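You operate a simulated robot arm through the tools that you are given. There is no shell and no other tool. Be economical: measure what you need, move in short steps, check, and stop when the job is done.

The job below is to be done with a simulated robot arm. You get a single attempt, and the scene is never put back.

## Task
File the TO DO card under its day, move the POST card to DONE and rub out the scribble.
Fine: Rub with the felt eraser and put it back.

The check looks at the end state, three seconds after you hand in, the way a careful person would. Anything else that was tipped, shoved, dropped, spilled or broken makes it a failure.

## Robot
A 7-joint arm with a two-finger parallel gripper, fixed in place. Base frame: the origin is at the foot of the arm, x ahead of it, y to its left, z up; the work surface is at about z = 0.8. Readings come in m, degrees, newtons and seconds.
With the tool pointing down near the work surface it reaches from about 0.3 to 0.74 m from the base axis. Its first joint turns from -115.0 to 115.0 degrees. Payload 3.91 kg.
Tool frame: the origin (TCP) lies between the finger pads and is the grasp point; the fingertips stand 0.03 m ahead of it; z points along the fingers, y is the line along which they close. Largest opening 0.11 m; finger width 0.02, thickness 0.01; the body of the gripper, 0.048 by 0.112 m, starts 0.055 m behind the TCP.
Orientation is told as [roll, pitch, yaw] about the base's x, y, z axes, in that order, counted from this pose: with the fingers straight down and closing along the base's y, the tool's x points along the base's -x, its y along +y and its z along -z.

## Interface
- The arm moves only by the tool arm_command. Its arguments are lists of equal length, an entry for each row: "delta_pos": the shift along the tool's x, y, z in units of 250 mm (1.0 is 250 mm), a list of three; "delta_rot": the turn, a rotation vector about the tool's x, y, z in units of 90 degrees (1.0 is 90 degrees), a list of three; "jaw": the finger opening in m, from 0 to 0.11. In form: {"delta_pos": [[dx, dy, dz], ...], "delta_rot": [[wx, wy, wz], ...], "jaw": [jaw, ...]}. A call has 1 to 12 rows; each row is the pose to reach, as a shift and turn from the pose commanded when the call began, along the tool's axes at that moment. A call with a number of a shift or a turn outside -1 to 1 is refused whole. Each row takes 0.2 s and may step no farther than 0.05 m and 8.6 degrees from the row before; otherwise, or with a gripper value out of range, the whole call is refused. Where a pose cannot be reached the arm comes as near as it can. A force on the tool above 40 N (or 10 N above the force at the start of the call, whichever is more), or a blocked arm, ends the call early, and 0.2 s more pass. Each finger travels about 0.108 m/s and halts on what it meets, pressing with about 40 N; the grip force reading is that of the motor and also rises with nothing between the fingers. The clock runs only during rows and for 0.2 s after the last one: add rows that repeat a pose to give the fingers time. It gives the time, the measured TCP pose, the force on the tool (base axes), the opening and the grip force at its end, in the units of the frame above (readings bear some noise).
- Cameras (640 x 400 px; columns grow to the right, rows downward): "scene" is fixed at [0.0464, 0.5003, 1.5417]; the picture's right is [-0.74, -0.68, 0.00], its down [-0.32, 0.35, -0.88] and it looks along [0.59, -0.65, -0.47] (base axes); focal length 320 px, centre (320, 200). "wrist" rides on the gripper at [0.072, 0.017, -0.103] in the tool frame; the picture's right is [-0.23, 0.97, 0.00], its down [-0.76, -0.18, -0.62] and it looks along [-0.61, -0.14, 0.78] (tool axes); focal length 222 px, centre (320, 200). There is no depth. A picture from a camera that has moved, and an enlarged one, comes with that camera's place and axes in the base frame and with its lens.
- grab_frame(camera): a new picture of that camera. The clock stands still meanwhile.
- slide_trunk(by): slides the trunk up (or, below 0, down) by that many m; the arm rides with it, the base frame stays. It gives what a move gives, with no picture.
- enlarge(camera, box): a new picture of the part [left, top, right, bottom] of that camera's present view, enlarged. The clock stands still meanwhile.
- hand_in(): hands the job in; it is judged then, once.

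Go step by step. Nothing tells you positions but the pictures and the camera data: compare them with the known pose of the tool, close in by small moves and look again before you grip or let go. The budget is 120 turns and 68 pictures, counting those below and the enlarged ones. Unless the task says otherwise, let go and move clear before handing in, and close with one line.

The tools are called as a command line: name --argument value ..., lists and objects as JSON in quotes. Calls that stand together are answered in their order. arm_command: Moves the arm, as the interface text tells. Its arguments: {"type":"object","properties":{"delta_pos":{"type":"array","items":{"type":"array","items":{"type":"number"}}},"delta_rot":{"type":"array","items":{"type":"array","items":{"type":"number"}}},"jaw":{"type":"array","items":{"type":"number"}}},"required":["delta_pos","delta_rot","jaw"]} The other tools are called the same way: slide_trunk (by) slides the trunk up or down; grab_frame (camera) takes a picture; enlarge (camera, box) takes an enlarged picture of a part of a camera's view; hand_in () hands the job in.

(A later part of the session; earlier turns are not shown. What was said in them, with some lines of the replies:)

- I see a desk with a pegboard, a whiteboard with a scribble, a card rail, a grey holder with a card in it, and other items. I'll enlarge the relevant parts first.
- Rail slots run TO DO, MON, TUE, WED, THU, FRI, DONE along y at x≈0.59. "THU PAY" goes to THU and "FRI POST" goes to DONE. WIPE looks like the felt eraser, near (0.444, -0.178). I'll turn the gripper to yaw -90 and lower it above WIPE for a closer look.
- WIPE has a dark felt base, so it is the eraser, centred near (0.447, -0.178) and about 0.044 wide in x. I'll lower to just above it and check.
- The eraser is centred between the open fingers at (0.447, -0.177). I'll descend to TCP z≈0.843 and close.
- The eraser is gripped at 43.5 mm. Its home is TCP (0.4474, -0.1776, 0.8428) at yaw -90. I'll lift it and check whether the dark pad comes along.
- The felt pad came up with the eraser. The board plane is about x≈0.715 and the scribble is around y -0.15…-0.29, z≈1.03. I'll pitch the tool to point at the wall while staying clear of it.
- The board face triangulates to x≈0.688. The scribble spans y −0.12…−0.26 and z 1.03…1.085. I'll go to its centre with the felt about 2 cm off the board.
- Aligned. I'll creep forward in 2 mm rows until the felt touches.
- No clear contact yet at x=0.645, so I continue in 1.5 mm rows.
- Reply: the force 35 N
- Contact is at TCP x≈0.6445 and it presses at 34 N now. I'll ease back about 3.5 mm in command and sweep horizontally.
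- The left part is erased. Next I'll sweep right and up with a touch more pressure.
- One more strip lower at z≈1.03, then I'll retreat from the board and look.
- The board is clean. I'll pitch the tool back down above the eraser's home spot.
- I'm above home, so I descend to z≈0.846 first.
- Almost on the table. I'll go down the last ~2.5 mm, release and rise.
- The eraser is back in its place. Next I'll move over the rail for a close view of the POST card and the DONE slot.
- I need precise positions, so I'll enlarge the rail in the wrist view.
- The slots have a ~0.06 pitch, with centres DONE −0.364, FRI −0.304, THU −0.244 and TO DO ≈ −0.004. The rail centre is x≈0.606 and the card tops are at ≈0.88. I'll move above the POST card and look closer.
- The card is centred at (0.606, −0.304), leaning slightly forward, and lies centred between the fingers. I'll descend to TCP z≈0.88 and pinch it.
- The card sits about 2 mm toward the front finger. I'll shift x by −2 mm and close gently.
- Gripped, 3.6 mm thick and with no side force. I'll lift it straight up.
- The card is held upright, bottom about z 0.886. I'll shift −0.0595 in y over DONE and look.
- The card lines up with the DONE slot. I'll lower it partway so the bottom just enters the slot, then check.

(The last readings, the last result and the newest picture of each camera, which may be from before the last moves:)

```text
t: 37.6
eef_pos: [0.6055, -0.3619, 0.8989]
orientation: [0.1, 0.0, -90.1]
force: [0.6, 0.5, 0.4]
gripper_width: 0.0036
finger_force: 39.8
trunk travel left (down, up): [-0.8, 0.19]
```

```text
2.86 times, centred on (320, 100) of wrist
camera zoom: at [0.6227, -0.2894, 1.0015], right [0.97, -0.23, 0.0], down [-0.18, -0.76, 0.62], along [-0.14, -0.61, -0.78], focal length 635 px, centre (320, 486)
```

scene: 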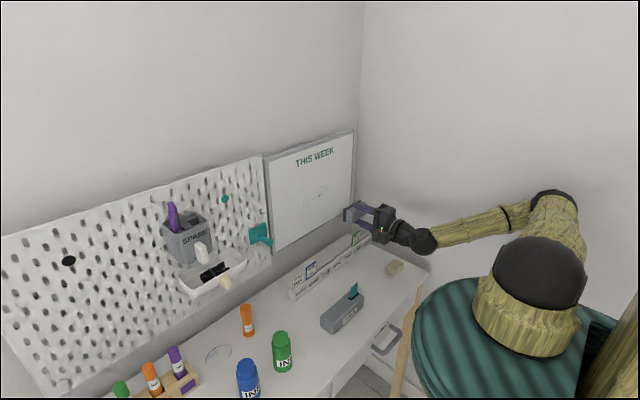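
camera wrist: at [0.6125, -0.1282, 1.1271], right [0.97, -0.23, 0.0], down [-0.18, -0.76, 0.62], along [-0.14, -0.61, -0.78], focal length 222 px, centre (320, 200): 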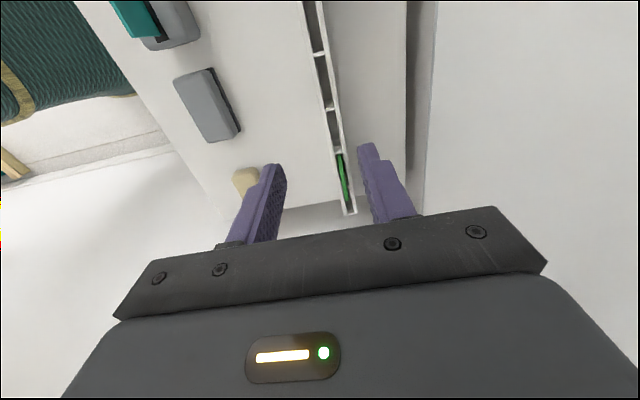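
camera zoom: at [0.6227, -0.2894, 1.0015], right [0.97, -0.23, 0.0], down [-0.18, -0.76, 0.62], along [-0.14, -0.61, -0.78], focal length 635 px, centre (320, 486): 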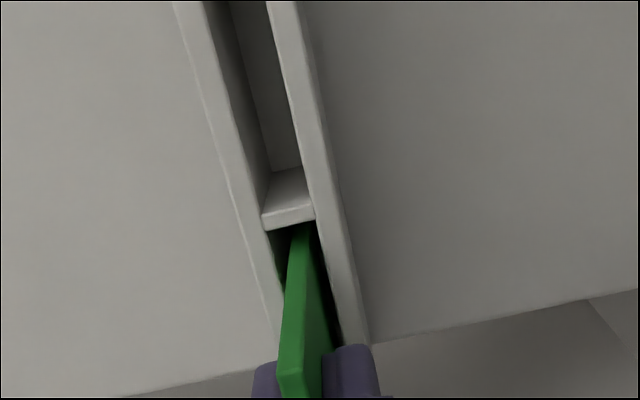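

It is in the slot with no force. I'll lower the last 17 mm, release gently and rise.

arm_command --delta_pos '[[0, 0, 0.025], [0, 0, 0.05], [0, 0, 0.068], [0, 0, 0.068], [0, 0, 0.068], [0, 0, 0.068], [0, 0, 0.068], [0, 0, -0.05], [0, 0, -0.2], [0, 0, -0.35], [0, 0, -0.5]]' --delta_rot '[[0, 0, 0], [0, 0, 0], [0, 0, 0], [0, 0, 0], [0, 0, 0], [0, 0, 0], [0, 0, 0], [0, 0, 0], [0, 0, 0], [0, 0, 0], [0, 0, 0]]' --jaw '[0, 0, 0, 0.01, 0.02, 0.035, 0.035, 0.035, 0.035, 0.035, 0.035]'

enlarge --camera "scene" --box '[320, 210, 390, 270]'

grab_frame --camera "wrist"

```text
t: 40.0
eef_pos: [0.606, -0.3612, 1.0243]
orientation: [-0.1, 0.0, -90.0]
force: [-0.2, -0.5, -0.7]
gripper_width: 0.035
finger_force: 0.0
trunk travel left (down, up): [-0.8, 0.19]
```

```text
6.67 times, centred on (355, 240) of scene
camera zoom: at [0.0464, 0.5003, 1.5417], right [-0.74, -0.68, 0.0], down [-0.32, 0.35, -0.88], along [0.59, -0.65, -0.47], focal length 2132 px, centre (87, -67)
```

zoom: 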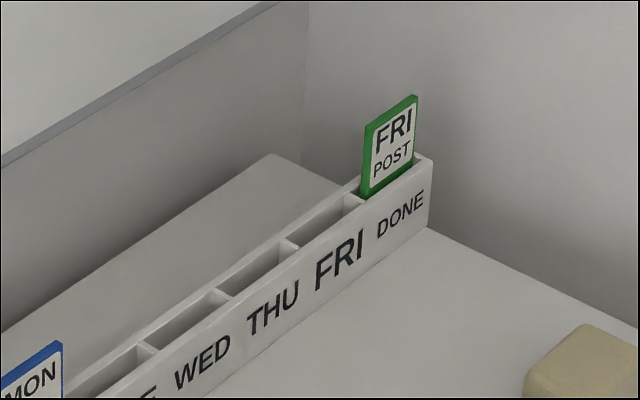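

```text
27 pictures are left
camera wrist: at [0.6237, -0.289, 1.1267], right [0.97, -0.23, 0.0], down [-0.18, -0.76, 0.62], along [-0.14, -0.61, -0.78], focal length 222 px, centre (320, 200)
```

wrist: 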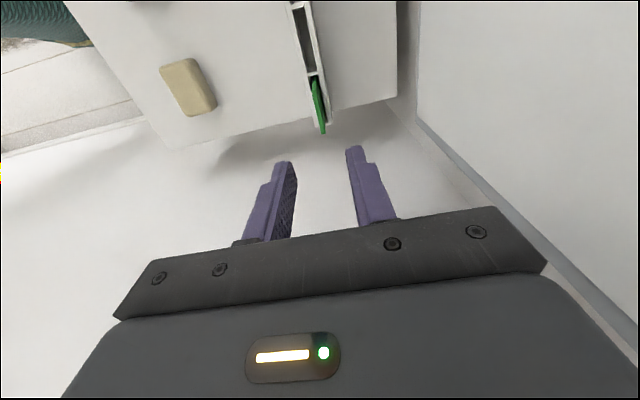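

POST is in DONE. A teal hook sticks out near the TO DO end at y≈0.05–0.1 and z≈1.03. I'll turn the wrist to yaw +90 so the camera is on the −y side away from the hook, and inspect from y≈−0.19.

arm_command --delta_pos '[[0.06, -0.03, -0.02], [0.12, -0.06, -0.04], [0.18, -0.1, -0.06], [0.24, -0.14, -0.08], [0.3, -0.18, -0.1], [0.36, -0.22, -0.12], [0.42, -0.26, -0.14], [0.48, -0.3, -0.16], [0.54, -0.3, -0.16], [0.6, -0.3, -0.16], [0.66, -0.3, -0.16], [0.68, -0.3, -0.16]]' --delta_rot '[[0, 0, -0.0833], [0, 0, -0.1667], [0, 0, -0.25], [0, 0, -0.3333], [0, 0, -0.4167], [0, 0, -0.5], [0, 0, -0.5833], [0, 0, -0.6667], [0, 0, -0.75], [0, 0, -0.8333], [0, 0, -0.9167], [0, 0, -1.0]]' --jaw '[0.04, 0.04, 0.04, 0.04, 0.04, 0.04, 0.04, 0.04, 0.04, 0.04, 0.04, 0.04]'

arm_command --delta_pos '[[0, 0, 0], [0, 0, 0], [0, 0, 0], [0, 0, 0], [0, 0, 0], [0, 0, 0], [0, 0, 0], [0, 0, 0], [0, 0, 0], [0, 0, 0], [0, 0, 0], [0, 0, 0]]' --delta_rot '[[0, 0, -0.0833], [0, 0, -0.1667], [0, 0, -0.25], [0, 0, -0.3333], [0, 0, -0.4167], [0, 0, -0.5], [0, 0, -0.5833], [0, 0, -0.6667], [0, 0, -0.75], [0, 0, -0.8333], [0, 0, -0.9167], [0, 0, -1.0]]' --jaw '[0.04, 0.04, 0.04, 0.04, 0.04, 0.04, 0.04, 0.04, 0.04, 0.04, 0.04, 0.04]'

grab_frame --camera "wrist"

enlarge --camera "scene" --box '[230, 200, 330, 310]'

```text
t: 42.6
eef_pos: [0.5275, -0.1927, 1.0659]
orientation: [0.0, -0.2, 0.1]
force: [-0.3, -0.9, -0.2]
gripper_width: 0.04
finger_force: 0.1
trunk travel left (down, up): [-0.8, 0.19]
```

```text
t: 45.2
eef_pos: [0.5298, -0.191, 1.0648]
orientation: [0.1, 0.0, 90.0]
force: [-0.2, 0.0, -0.4]
gripper_width: 0.0398
finger_force: 0.1
trunk travel left (down, up): [-0.8, 0.19]
```

```text
26 pictures are left
camera wrist: at [0.5139, -0.2644, 1.1669], right [-0.97, 0.23, 0.0], down [0.18, 0.76, 0.62], along [0.14, 0.61, -0.78], focal length 222 px, centre (320, 200)
```

wrist: 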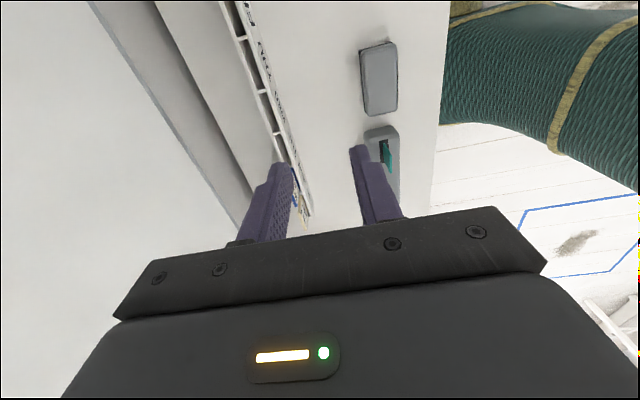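

```text
3.64 times, centred on (280, 255) of scene
camera zoom: at [0.0464, 0.5003, 1.5417], right [-0.74, -0.68, 0.0], down [-0.32, 0.35, -0.88], along [0.59, -0.65, -0.47], focal length 1163 px, centre (466, 0)
```

zoom: 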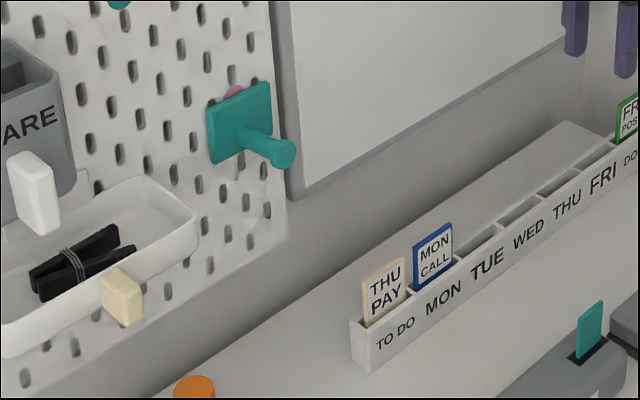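

The peg is at about y 0.058, z 1.02, x≥0.636. That clears the gripper at the TO DO slot with yaw +90. I'll go above the THU PAY card.

arm_command --delta_pos '[[-0.12, 0, 0], [-0.24, -0.06, 0], [-0.36, -0.12, 0.05], [-0.48, -0.18, 0.12], [-0.6, -0.25, 0.22], [-0.7, -0.308, 0.32], [-0.716, -0.308, 0.42], [-0.716, -0.308, 0.5], [-0.716, -0.308, 0.5]]' --delta_rot '[[0, 0, 0], [0, 0, 0], [0, 0, 0], [0, 0, 0], [0, 0, 0], [0, 0, 0], [0, 0, 0], [0, 0, 0], [0, 0, 0]]' --jaw '[0.045, 0.045, 0.045, 0.045, 0.045, 0.045, 0.045, 0.045, 0.045]'

enlarge --camera "wrist" --box '[210, 30, 430, 250]'

enlarge --camera "scene" --box '[240, 190, 340, 310]'

```text
t: 47.2
eef_pos: [0.6072, -0.0085, 0.9403]
orientation: [0.0, 0.1, 90.0]
force: [-0.8, -0.4, 0.2]
gripper_width: 0.0448
finger_force: 0.0
trunk travel left (down, up): [-0.8, 0.19]
```

```text
1.82 times, centred on (320, 140) of wrist
camera zoom: at [0.5909, -0.0825, 1.0432], right [-0.97, 0.23, 0.0], down [0.18, 0.76, 0.62], along [0.14, 0.61, -0.78], focal length 404 px, centre (320, 309)
```

zoom: 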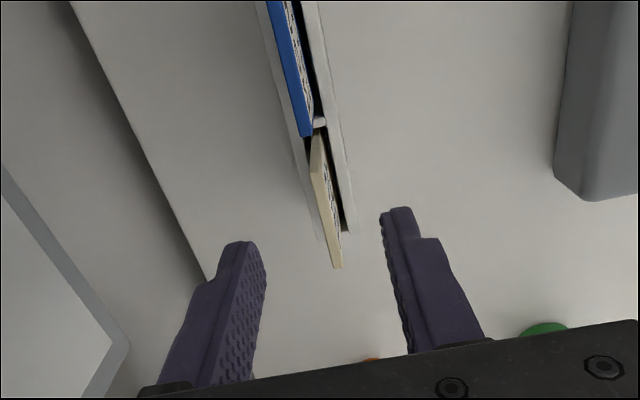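

```text
3.33 times, centred on (290, 250) of scene
camera zoom: at [0.0464, 0.5003, 1.5417], right [-0.74, -0.68, 0.0], down [-0.32, 0.35, -0.88], along [0.59, -0.65, -0.47], focal length 1066 px, centre (420, 33)
```

zoom: 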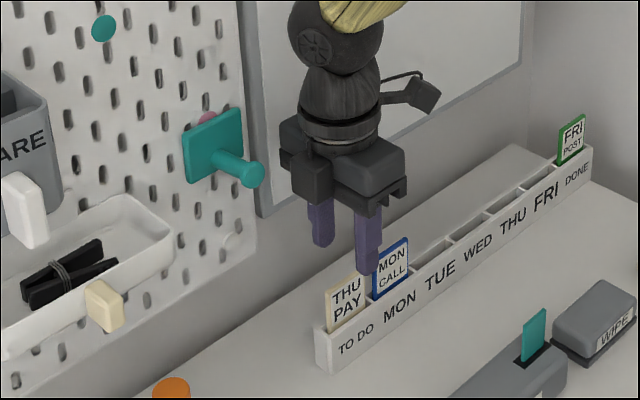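

The card is at x≈0.6055, y −0.026…+0.022, upright and centred between the fingers. I'll descend to z≈0.881 and pinch it.

arm_command --delta_pos '[[0, 0.004, 0.06], [0, 0.004, 0.12], [0, 0.004, 0.18], [0, 0.004, 0.22], [0, 0.004, 0.236], [0, 0.004, 0.236], [0, 0.004, 0.236], [0, 0.004, 0.236], [0, 0.004, 0.236], [0, 0.004, 0.236], [0, 0.004, 0.236]]' --delta_rot '[[0, 0, 0], [0, 0, 0], [0, 0, 0], [0, 0, 0], [0, 0, 0], [0, 0, 0], [0, 0, 0], [0, 0, 0], [0, 0, 0], [0, 0, 0], [0, 0, 0]]' --jaw '[0.045, 0.045, 0.04, 0.035, 0.03, 0.025, 0.018, 0.012, 0.007, 0.002, 0.0]'

enlarge --camera "scene" --box '[240, 190, 340, 310]'

```text
t: 49.6
eef_pos: [0.6065, -0.0123, 0.8803]
orientation: [0.1, 0.1, 90.0]
force: [-1.0, 0.0, -0.2]
gripper_width: 0.004
finger_force: 40.0
trunk travel left (down, up): [-0.8, 0.19]
```

```text
3.33 times, centred on (290, 250) of scene
camera zoom: at [0.0464, 0.5003, 1.5417], right [-0.74, -0.68, 0.0], down [-0.32, 0.35, -0.88], along [0.59, -0.65, -0.47], focal length 1066 px, centre (420, 33)
```

zoom: 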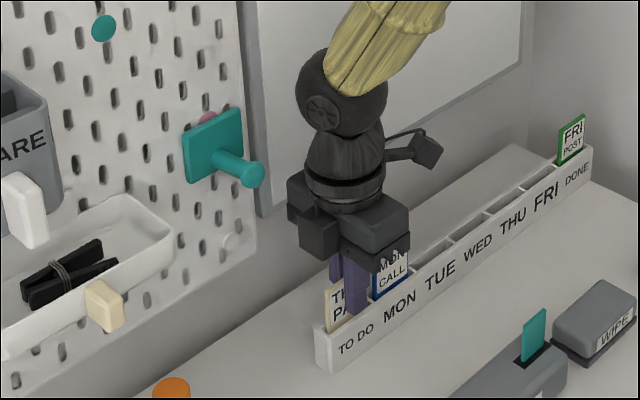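

Gripped. I'll lift 11 cm so it clears the MON card, then carry it to THU.

arm_command --delta_pos '[[0, 0, -0.04], [0, 0, -0.1], [0, 0, -0.18], [0, 0, -0.28], [0, 0, -0.38], [0, 0, -0.44], [0, 0, -0.44]]' --delta_rot '[[0, 0, 0], [0, 0, 0], [0, 0, 0], [0, 0, 0], [0, 0, 0], [0, 0, 0], [0, 0, 0]]' --jaw '[0, 0, 0, 0, 0, 0, 0]'

arm_command --delta_pos '[[0.1, 0, 0], [0.22, 0, 0], [0.34, 0, 0], [0.46, 0, 0], [0.58, 0, 0], [0.7, 0, 0], [0.82, 0, 0], [0.92, 0, 0], [0.966, 0, 0], [0.966, 0, 0], [0.966, 0, 0]]' --delta_rot '[[0, 0, 0], [0, 0, 0], [0, 0, 0], [0, 0, 0], [0, 0, 0], [0, 0, 0], [0, 0, 0], [0, 0, 0], [0, 0, 0], [0, 0, 0], [0, 0, 0]]' --jaw '[0, 0, 0, 0, 0, 0, 0, 0, 0, 0, 0]'

enlarge --camera "wrist" --box '[240, 20, 400, 180]'

enlarge --camera "scene" --box '[280, 190, 380, 310]'

```text
t: 51.2
eef_pos: [0.6062, -0.0132, 0.9901]
orientation: [-0.1, 0.0, 89.9]
force: [0.6, -0.1, -0.6]
gripper_width: 0.0035
finger_force: 40.4
trunk travel left (down, up): [-0.8, 0.19]
```

```text
t: 53.6
eef_pos: [0.605, -0.2538, 0.9886]
orientation: [0.0, -0.1, 90.0]
force: [-0.3, -0.7, -0.1]
gripper_width: 0.0038
finger_force: 39.9
trunk travel left (down, up): [-0.8, 0.19]
```

```text
2.50 times, centred on (320, 100) of wrist
camera zoom: at [0.5894, -0.326, 1.0915], right [-0.97, 0.23, 0.0], down [0.18, 0.76, 0.62], along [0.14, 0.61, -0.78], focal length 555 px, centre (320, 450)
```

zoom: 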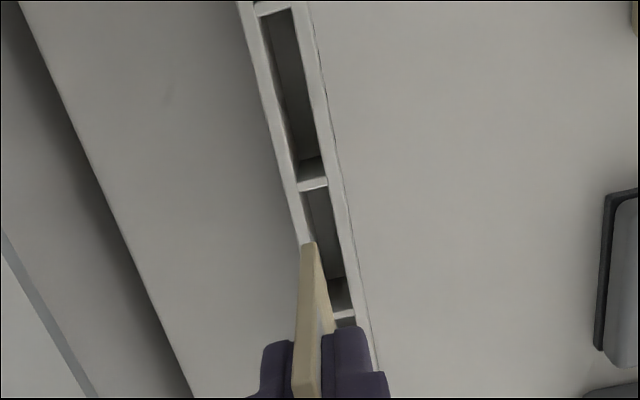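

```text
3.33 times, centred on (330, 250) of scene
camera zoom: at [0.0464, 0.5003, 1.5417], right [-0.74, -0.68, 0.0], down [-0.32, 0.35, -0.88], along [0.59, -0.65, -0.47], focal length 1066 px, centre (287, 33)
```

zoom: 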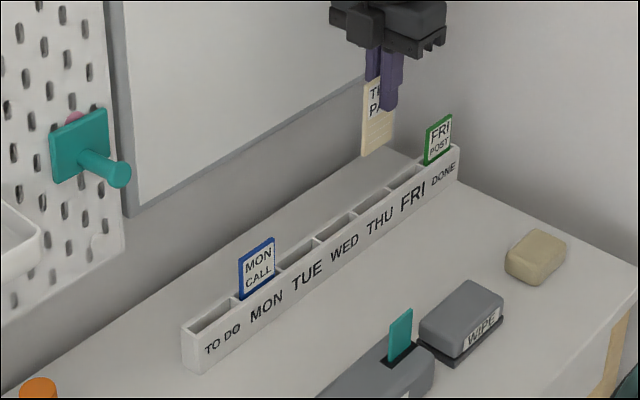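

The card's near edge sits slightly over the THU/FRI divider, so I'll shift +7 mm in y and lower to just above the rail to recheck.

arm_command --delta_pos '[[-0.028, 0, 0], [-0.028, 0, 0.06], [-0.028, 0, 0.14], [-0.028, 0, 0.2], [-0.028, 0, 0.24], [-0.028, 0, 0.25], [-0.028, 0, 0.25]]' --delta_rot '[[0, 0, 0], [0, 0, 0], [0, 0, 0], [0, 0, 0], [0, 0, 0], [0, 0, 0], [0, 0, 0]]' --jaw '[0, 0, 0, 0, 0, 0, 0]'

enlarge --camera "wrist" --box '[240, 20, 400, 180]'

enlarge --camera "scene" --box '[320, 210, 380, 270]'

```text
t: 55.2
eef_pos: [0.6063, -0.2457, 0.9281]
orientation: [0.1, 0.0, 90.0]
force: [-0.4, -0.4, -0.8]
gripper_width: 0.0038
finger_force: 40.1
trunk travel left (down, up): [-0.8, 0.19]
```

```text
2.50 times, centred on (320, 100) of wrist
camera zoom: at [0.5901, -0.3197, 1.0302], right [-0.97, 0.23, 0.0], down [0.18, 0.76, 0.62], along [0.14, 0.61, -0.78], focal length 555 px, centre (320, 450)
```

zoom: 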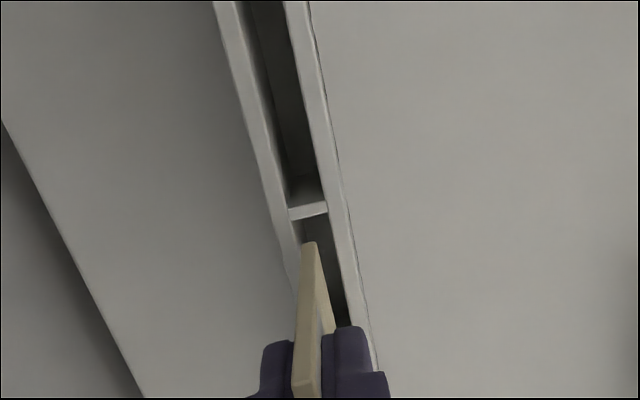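

```text
6.67 times, centred on (350, 240) of scene
camera zoom: at [0.0464, 0.5003, 1.5417], right [-0.74, -0.68, 0.0], down [-0.32, 0.35, -0.88], along [0.59, -0.65, -0.47], focal length 2132 px, centre (120, -67)
```

zoom: 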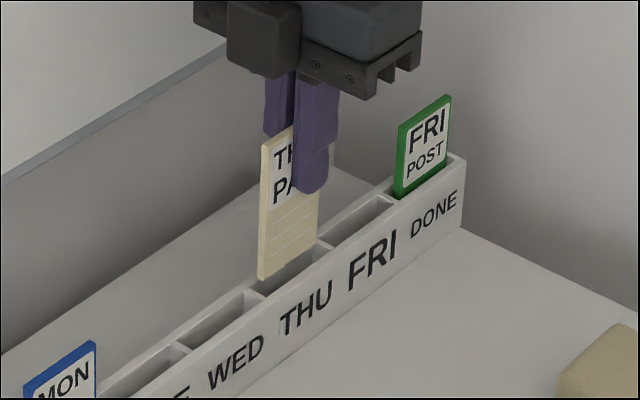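

Aligned, with about 3 mm margin from the divider. I'll lower it into the slot.

arm_command --delta_pos '[[0, 0, 0.04], [0, 0, 0.07], [0, 0, 0.1], [0, 0, 0.12], [0, 0, 0.12]]' --delta_rot '[[0, 0, 0], [0, 0, 0], [0, 0, 0], [0, 0, 0], [0, 0, 0]]' --jaw '[0, 0, 0, 0, 0]'

enlarge --camera "scene" --box '[320, 210, 380, 270]'

```text
t: 56.4
eef_pos: [0.6075, -0.2451, 0.8975]
orientation: [-0.1, 0.0, 90.0]
force: [-0.3, 1.1, -0.1]
gripper_width: 0.0036
finger_force: 39.8
trunk travel left (down, up): [-0.8, 0.19]
```

```text
6.67 times, centred on (350, 240) of scene
camera zoom: at [0.0464, 0.5003, 1.5417], right [-0.74, -0.68, 0.0], down [-0.32, 0.35, -0.88], along [0.59, -0.65, -0.47], focal length 2132 px, centre (120, -67)
```

zoom: 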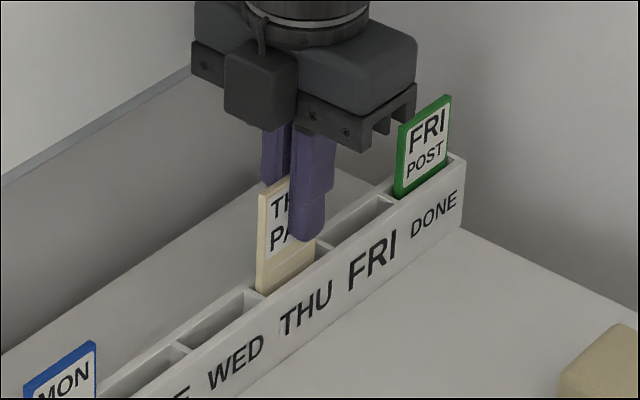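

It is inside the THU slot with no force. I'll lower the last 16 mm, release and rise well clear.

arm_command --delta_pos '[[0, 0, 0.025], [0, 0, 0.05], [0, 0, 0.064], [0, 0, 0.064], [0, 0, 0.064], [0, 0, 0.064], [0, 0, 0.064], [0, 0, -0.05], [0, 0, -0.2], [0, 0, -0.38], [0, 0, -0.56], [0, 0.15, -0.7]]' --delta_rot '[[0, 0, 0], [0, 0, 0], [0, 0, 0], [0, 0, 0], [0, 0, 0], [0, 0, 0], [0, 0, 0], [0, 0, 0], [0, 0, 0], [0, 0, 0], [0, 0, 0], [0, 0, 0]]' --jaw '[0, 0, 0, 0.01, 0.02, 0.035, 0.035, 0.035, 0.035, 0.035, 0.035, 0.035]'

enlarge --camera "scene" --box '[280, 210, 420, 330]'

grab_frame --camera "scene"

```text
refused: row 12 steps farther than a row can; nothing moved
```

```text
3.33 times, centred on (350, 270) of scene
camera zoom: at [0.0464, 0.5003, 1.5417], right [-0.74, -0.68, 0.0], down [-0.32, 0.35, -0.88], along [0.59, -0.65, -0.47], focal length 1066 px, centre (220, -33)
```

zoom: 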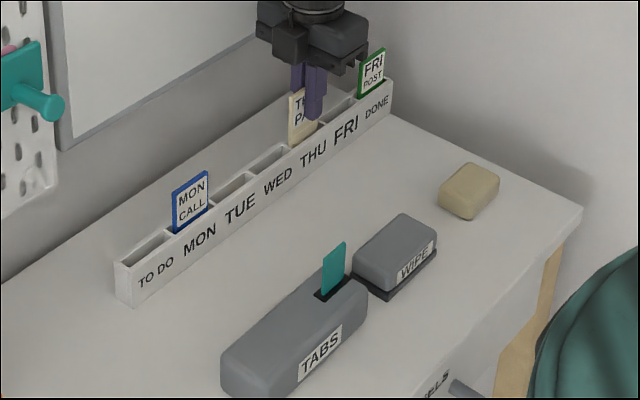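

```text
15 pictures are left
```

scene: 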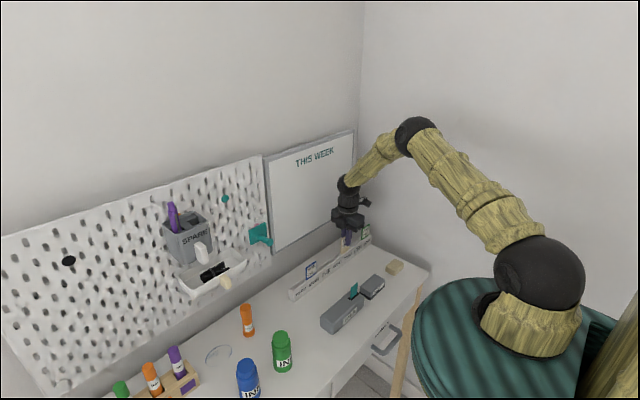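

The call was refused because one step was too large, and nothing moved. I'll repeat it with a smaller last step.

arm_command --delta_pos '[[0, 0, 0.025], [0, 0, 0.05], [0, 0, 0.064], [0, 0, 0.064], [0, 0, 0.064], [0, 0, 0.064], [0, 0, 0.064], [0, 0, -0.05], [0, 0, -0.2], [0, 0, -0.36], [0, 0, -0.52], [0, 0.08, -0.66]]' --delta_rot '[[0, 0, 0], [0, 0, 0], [0, 0, 0], [0, 0, 0], [0, 0, 0], [0, 0, 0], [0, 0, 0], [0, 0, 0], [0, 0, 0], [0, 0, 0], [0, 0, 0], [0, 0, 0]]' --jaw '[0, 0, 0, 0.01, 0.02, 0.035, 0.035, 0.035, 0.035, 0.035, 0.035, 0.035]'

enlarge --camera "scene" --box '[280, 210, 420, 330]'

enlarge --camera "scene" --box '[260, 125, 380, 265]'

```text
t: 59.0
eef_pos: [0.5838, -0.2487, 1.0643]
orientation: [0.0, 0.0, 89.9]
force: [0.8, -0.1, -0.1]
gripper_width: 0.0349
finger_force: 0.1
trunk travel left (down, up): [-0.8, 0.19]
```

```text
3.33 times, centred on (350, 270) of scene
camera zoom: at [0.0464, 0.5003, 1.5417], right [-0.74, -0.68, 0.0], down [-0.32, 0.35, -0.88], along [0.59, -0.65, -0.47], focal length 1066 px, centre (220, -33)
```

zoom: 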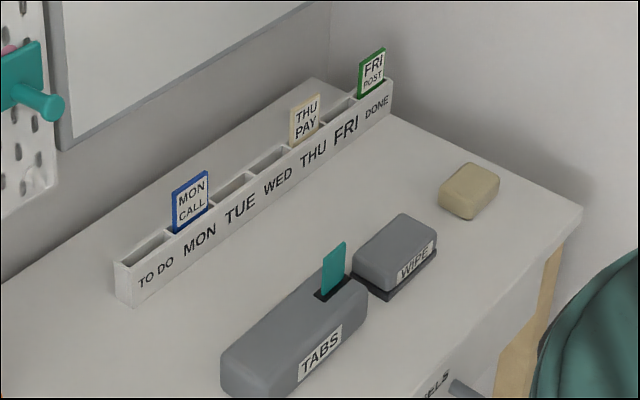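

```text
2.86 times, centred on (320, 195) of scene
camera zoom: at [0.0464, 0.5003, 1.5417], right [-0.74, -0.68, 0.0], down [-0.32, 0.35, -0.88], along [0.59, -0.65, -0.47], focal length 914 px, centre (320, 214)
```

zoom: 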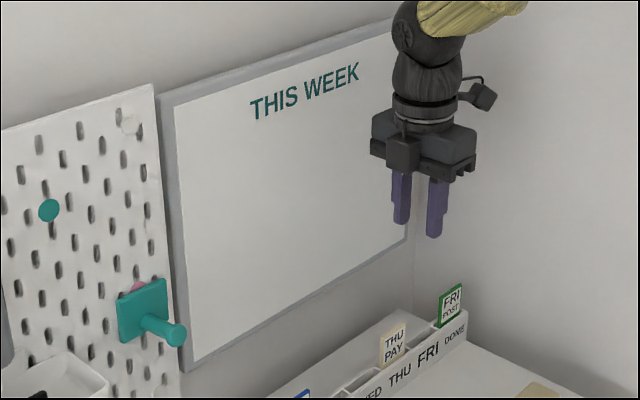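

Both cards are filed, the eraser is home and the arm is clear. One last close check of the board for faint remains.

enlarge --camera "scene" --box '[290, 165, 350, 215]'

```text
8.00 times, centred on (320, 190) of scene
camera zoom: at [0.0464, 0.5003, 1.5417], right [-0.74, -0.68, 0.0], down [-0.32, 0.35, -0.88], along [0.59, -0.65, -0.47], focal length 2558 px, centre (320, 280)
```

zoom: 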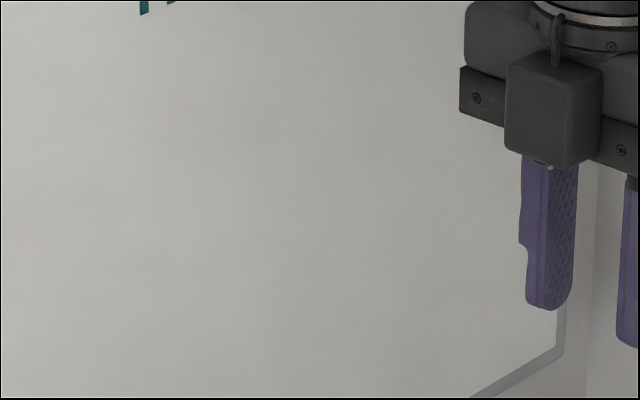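

The board is clean and everything is in place, so I'm handing in.

hand_in

```text
The job is handed in.
```

I filed the THU PAY card under THU, moved the FRI POST card to DONE, rubbed out the scribble with the felt eraser and put the eraser back. The last pictures showed all of this in place, and the job is handed in.
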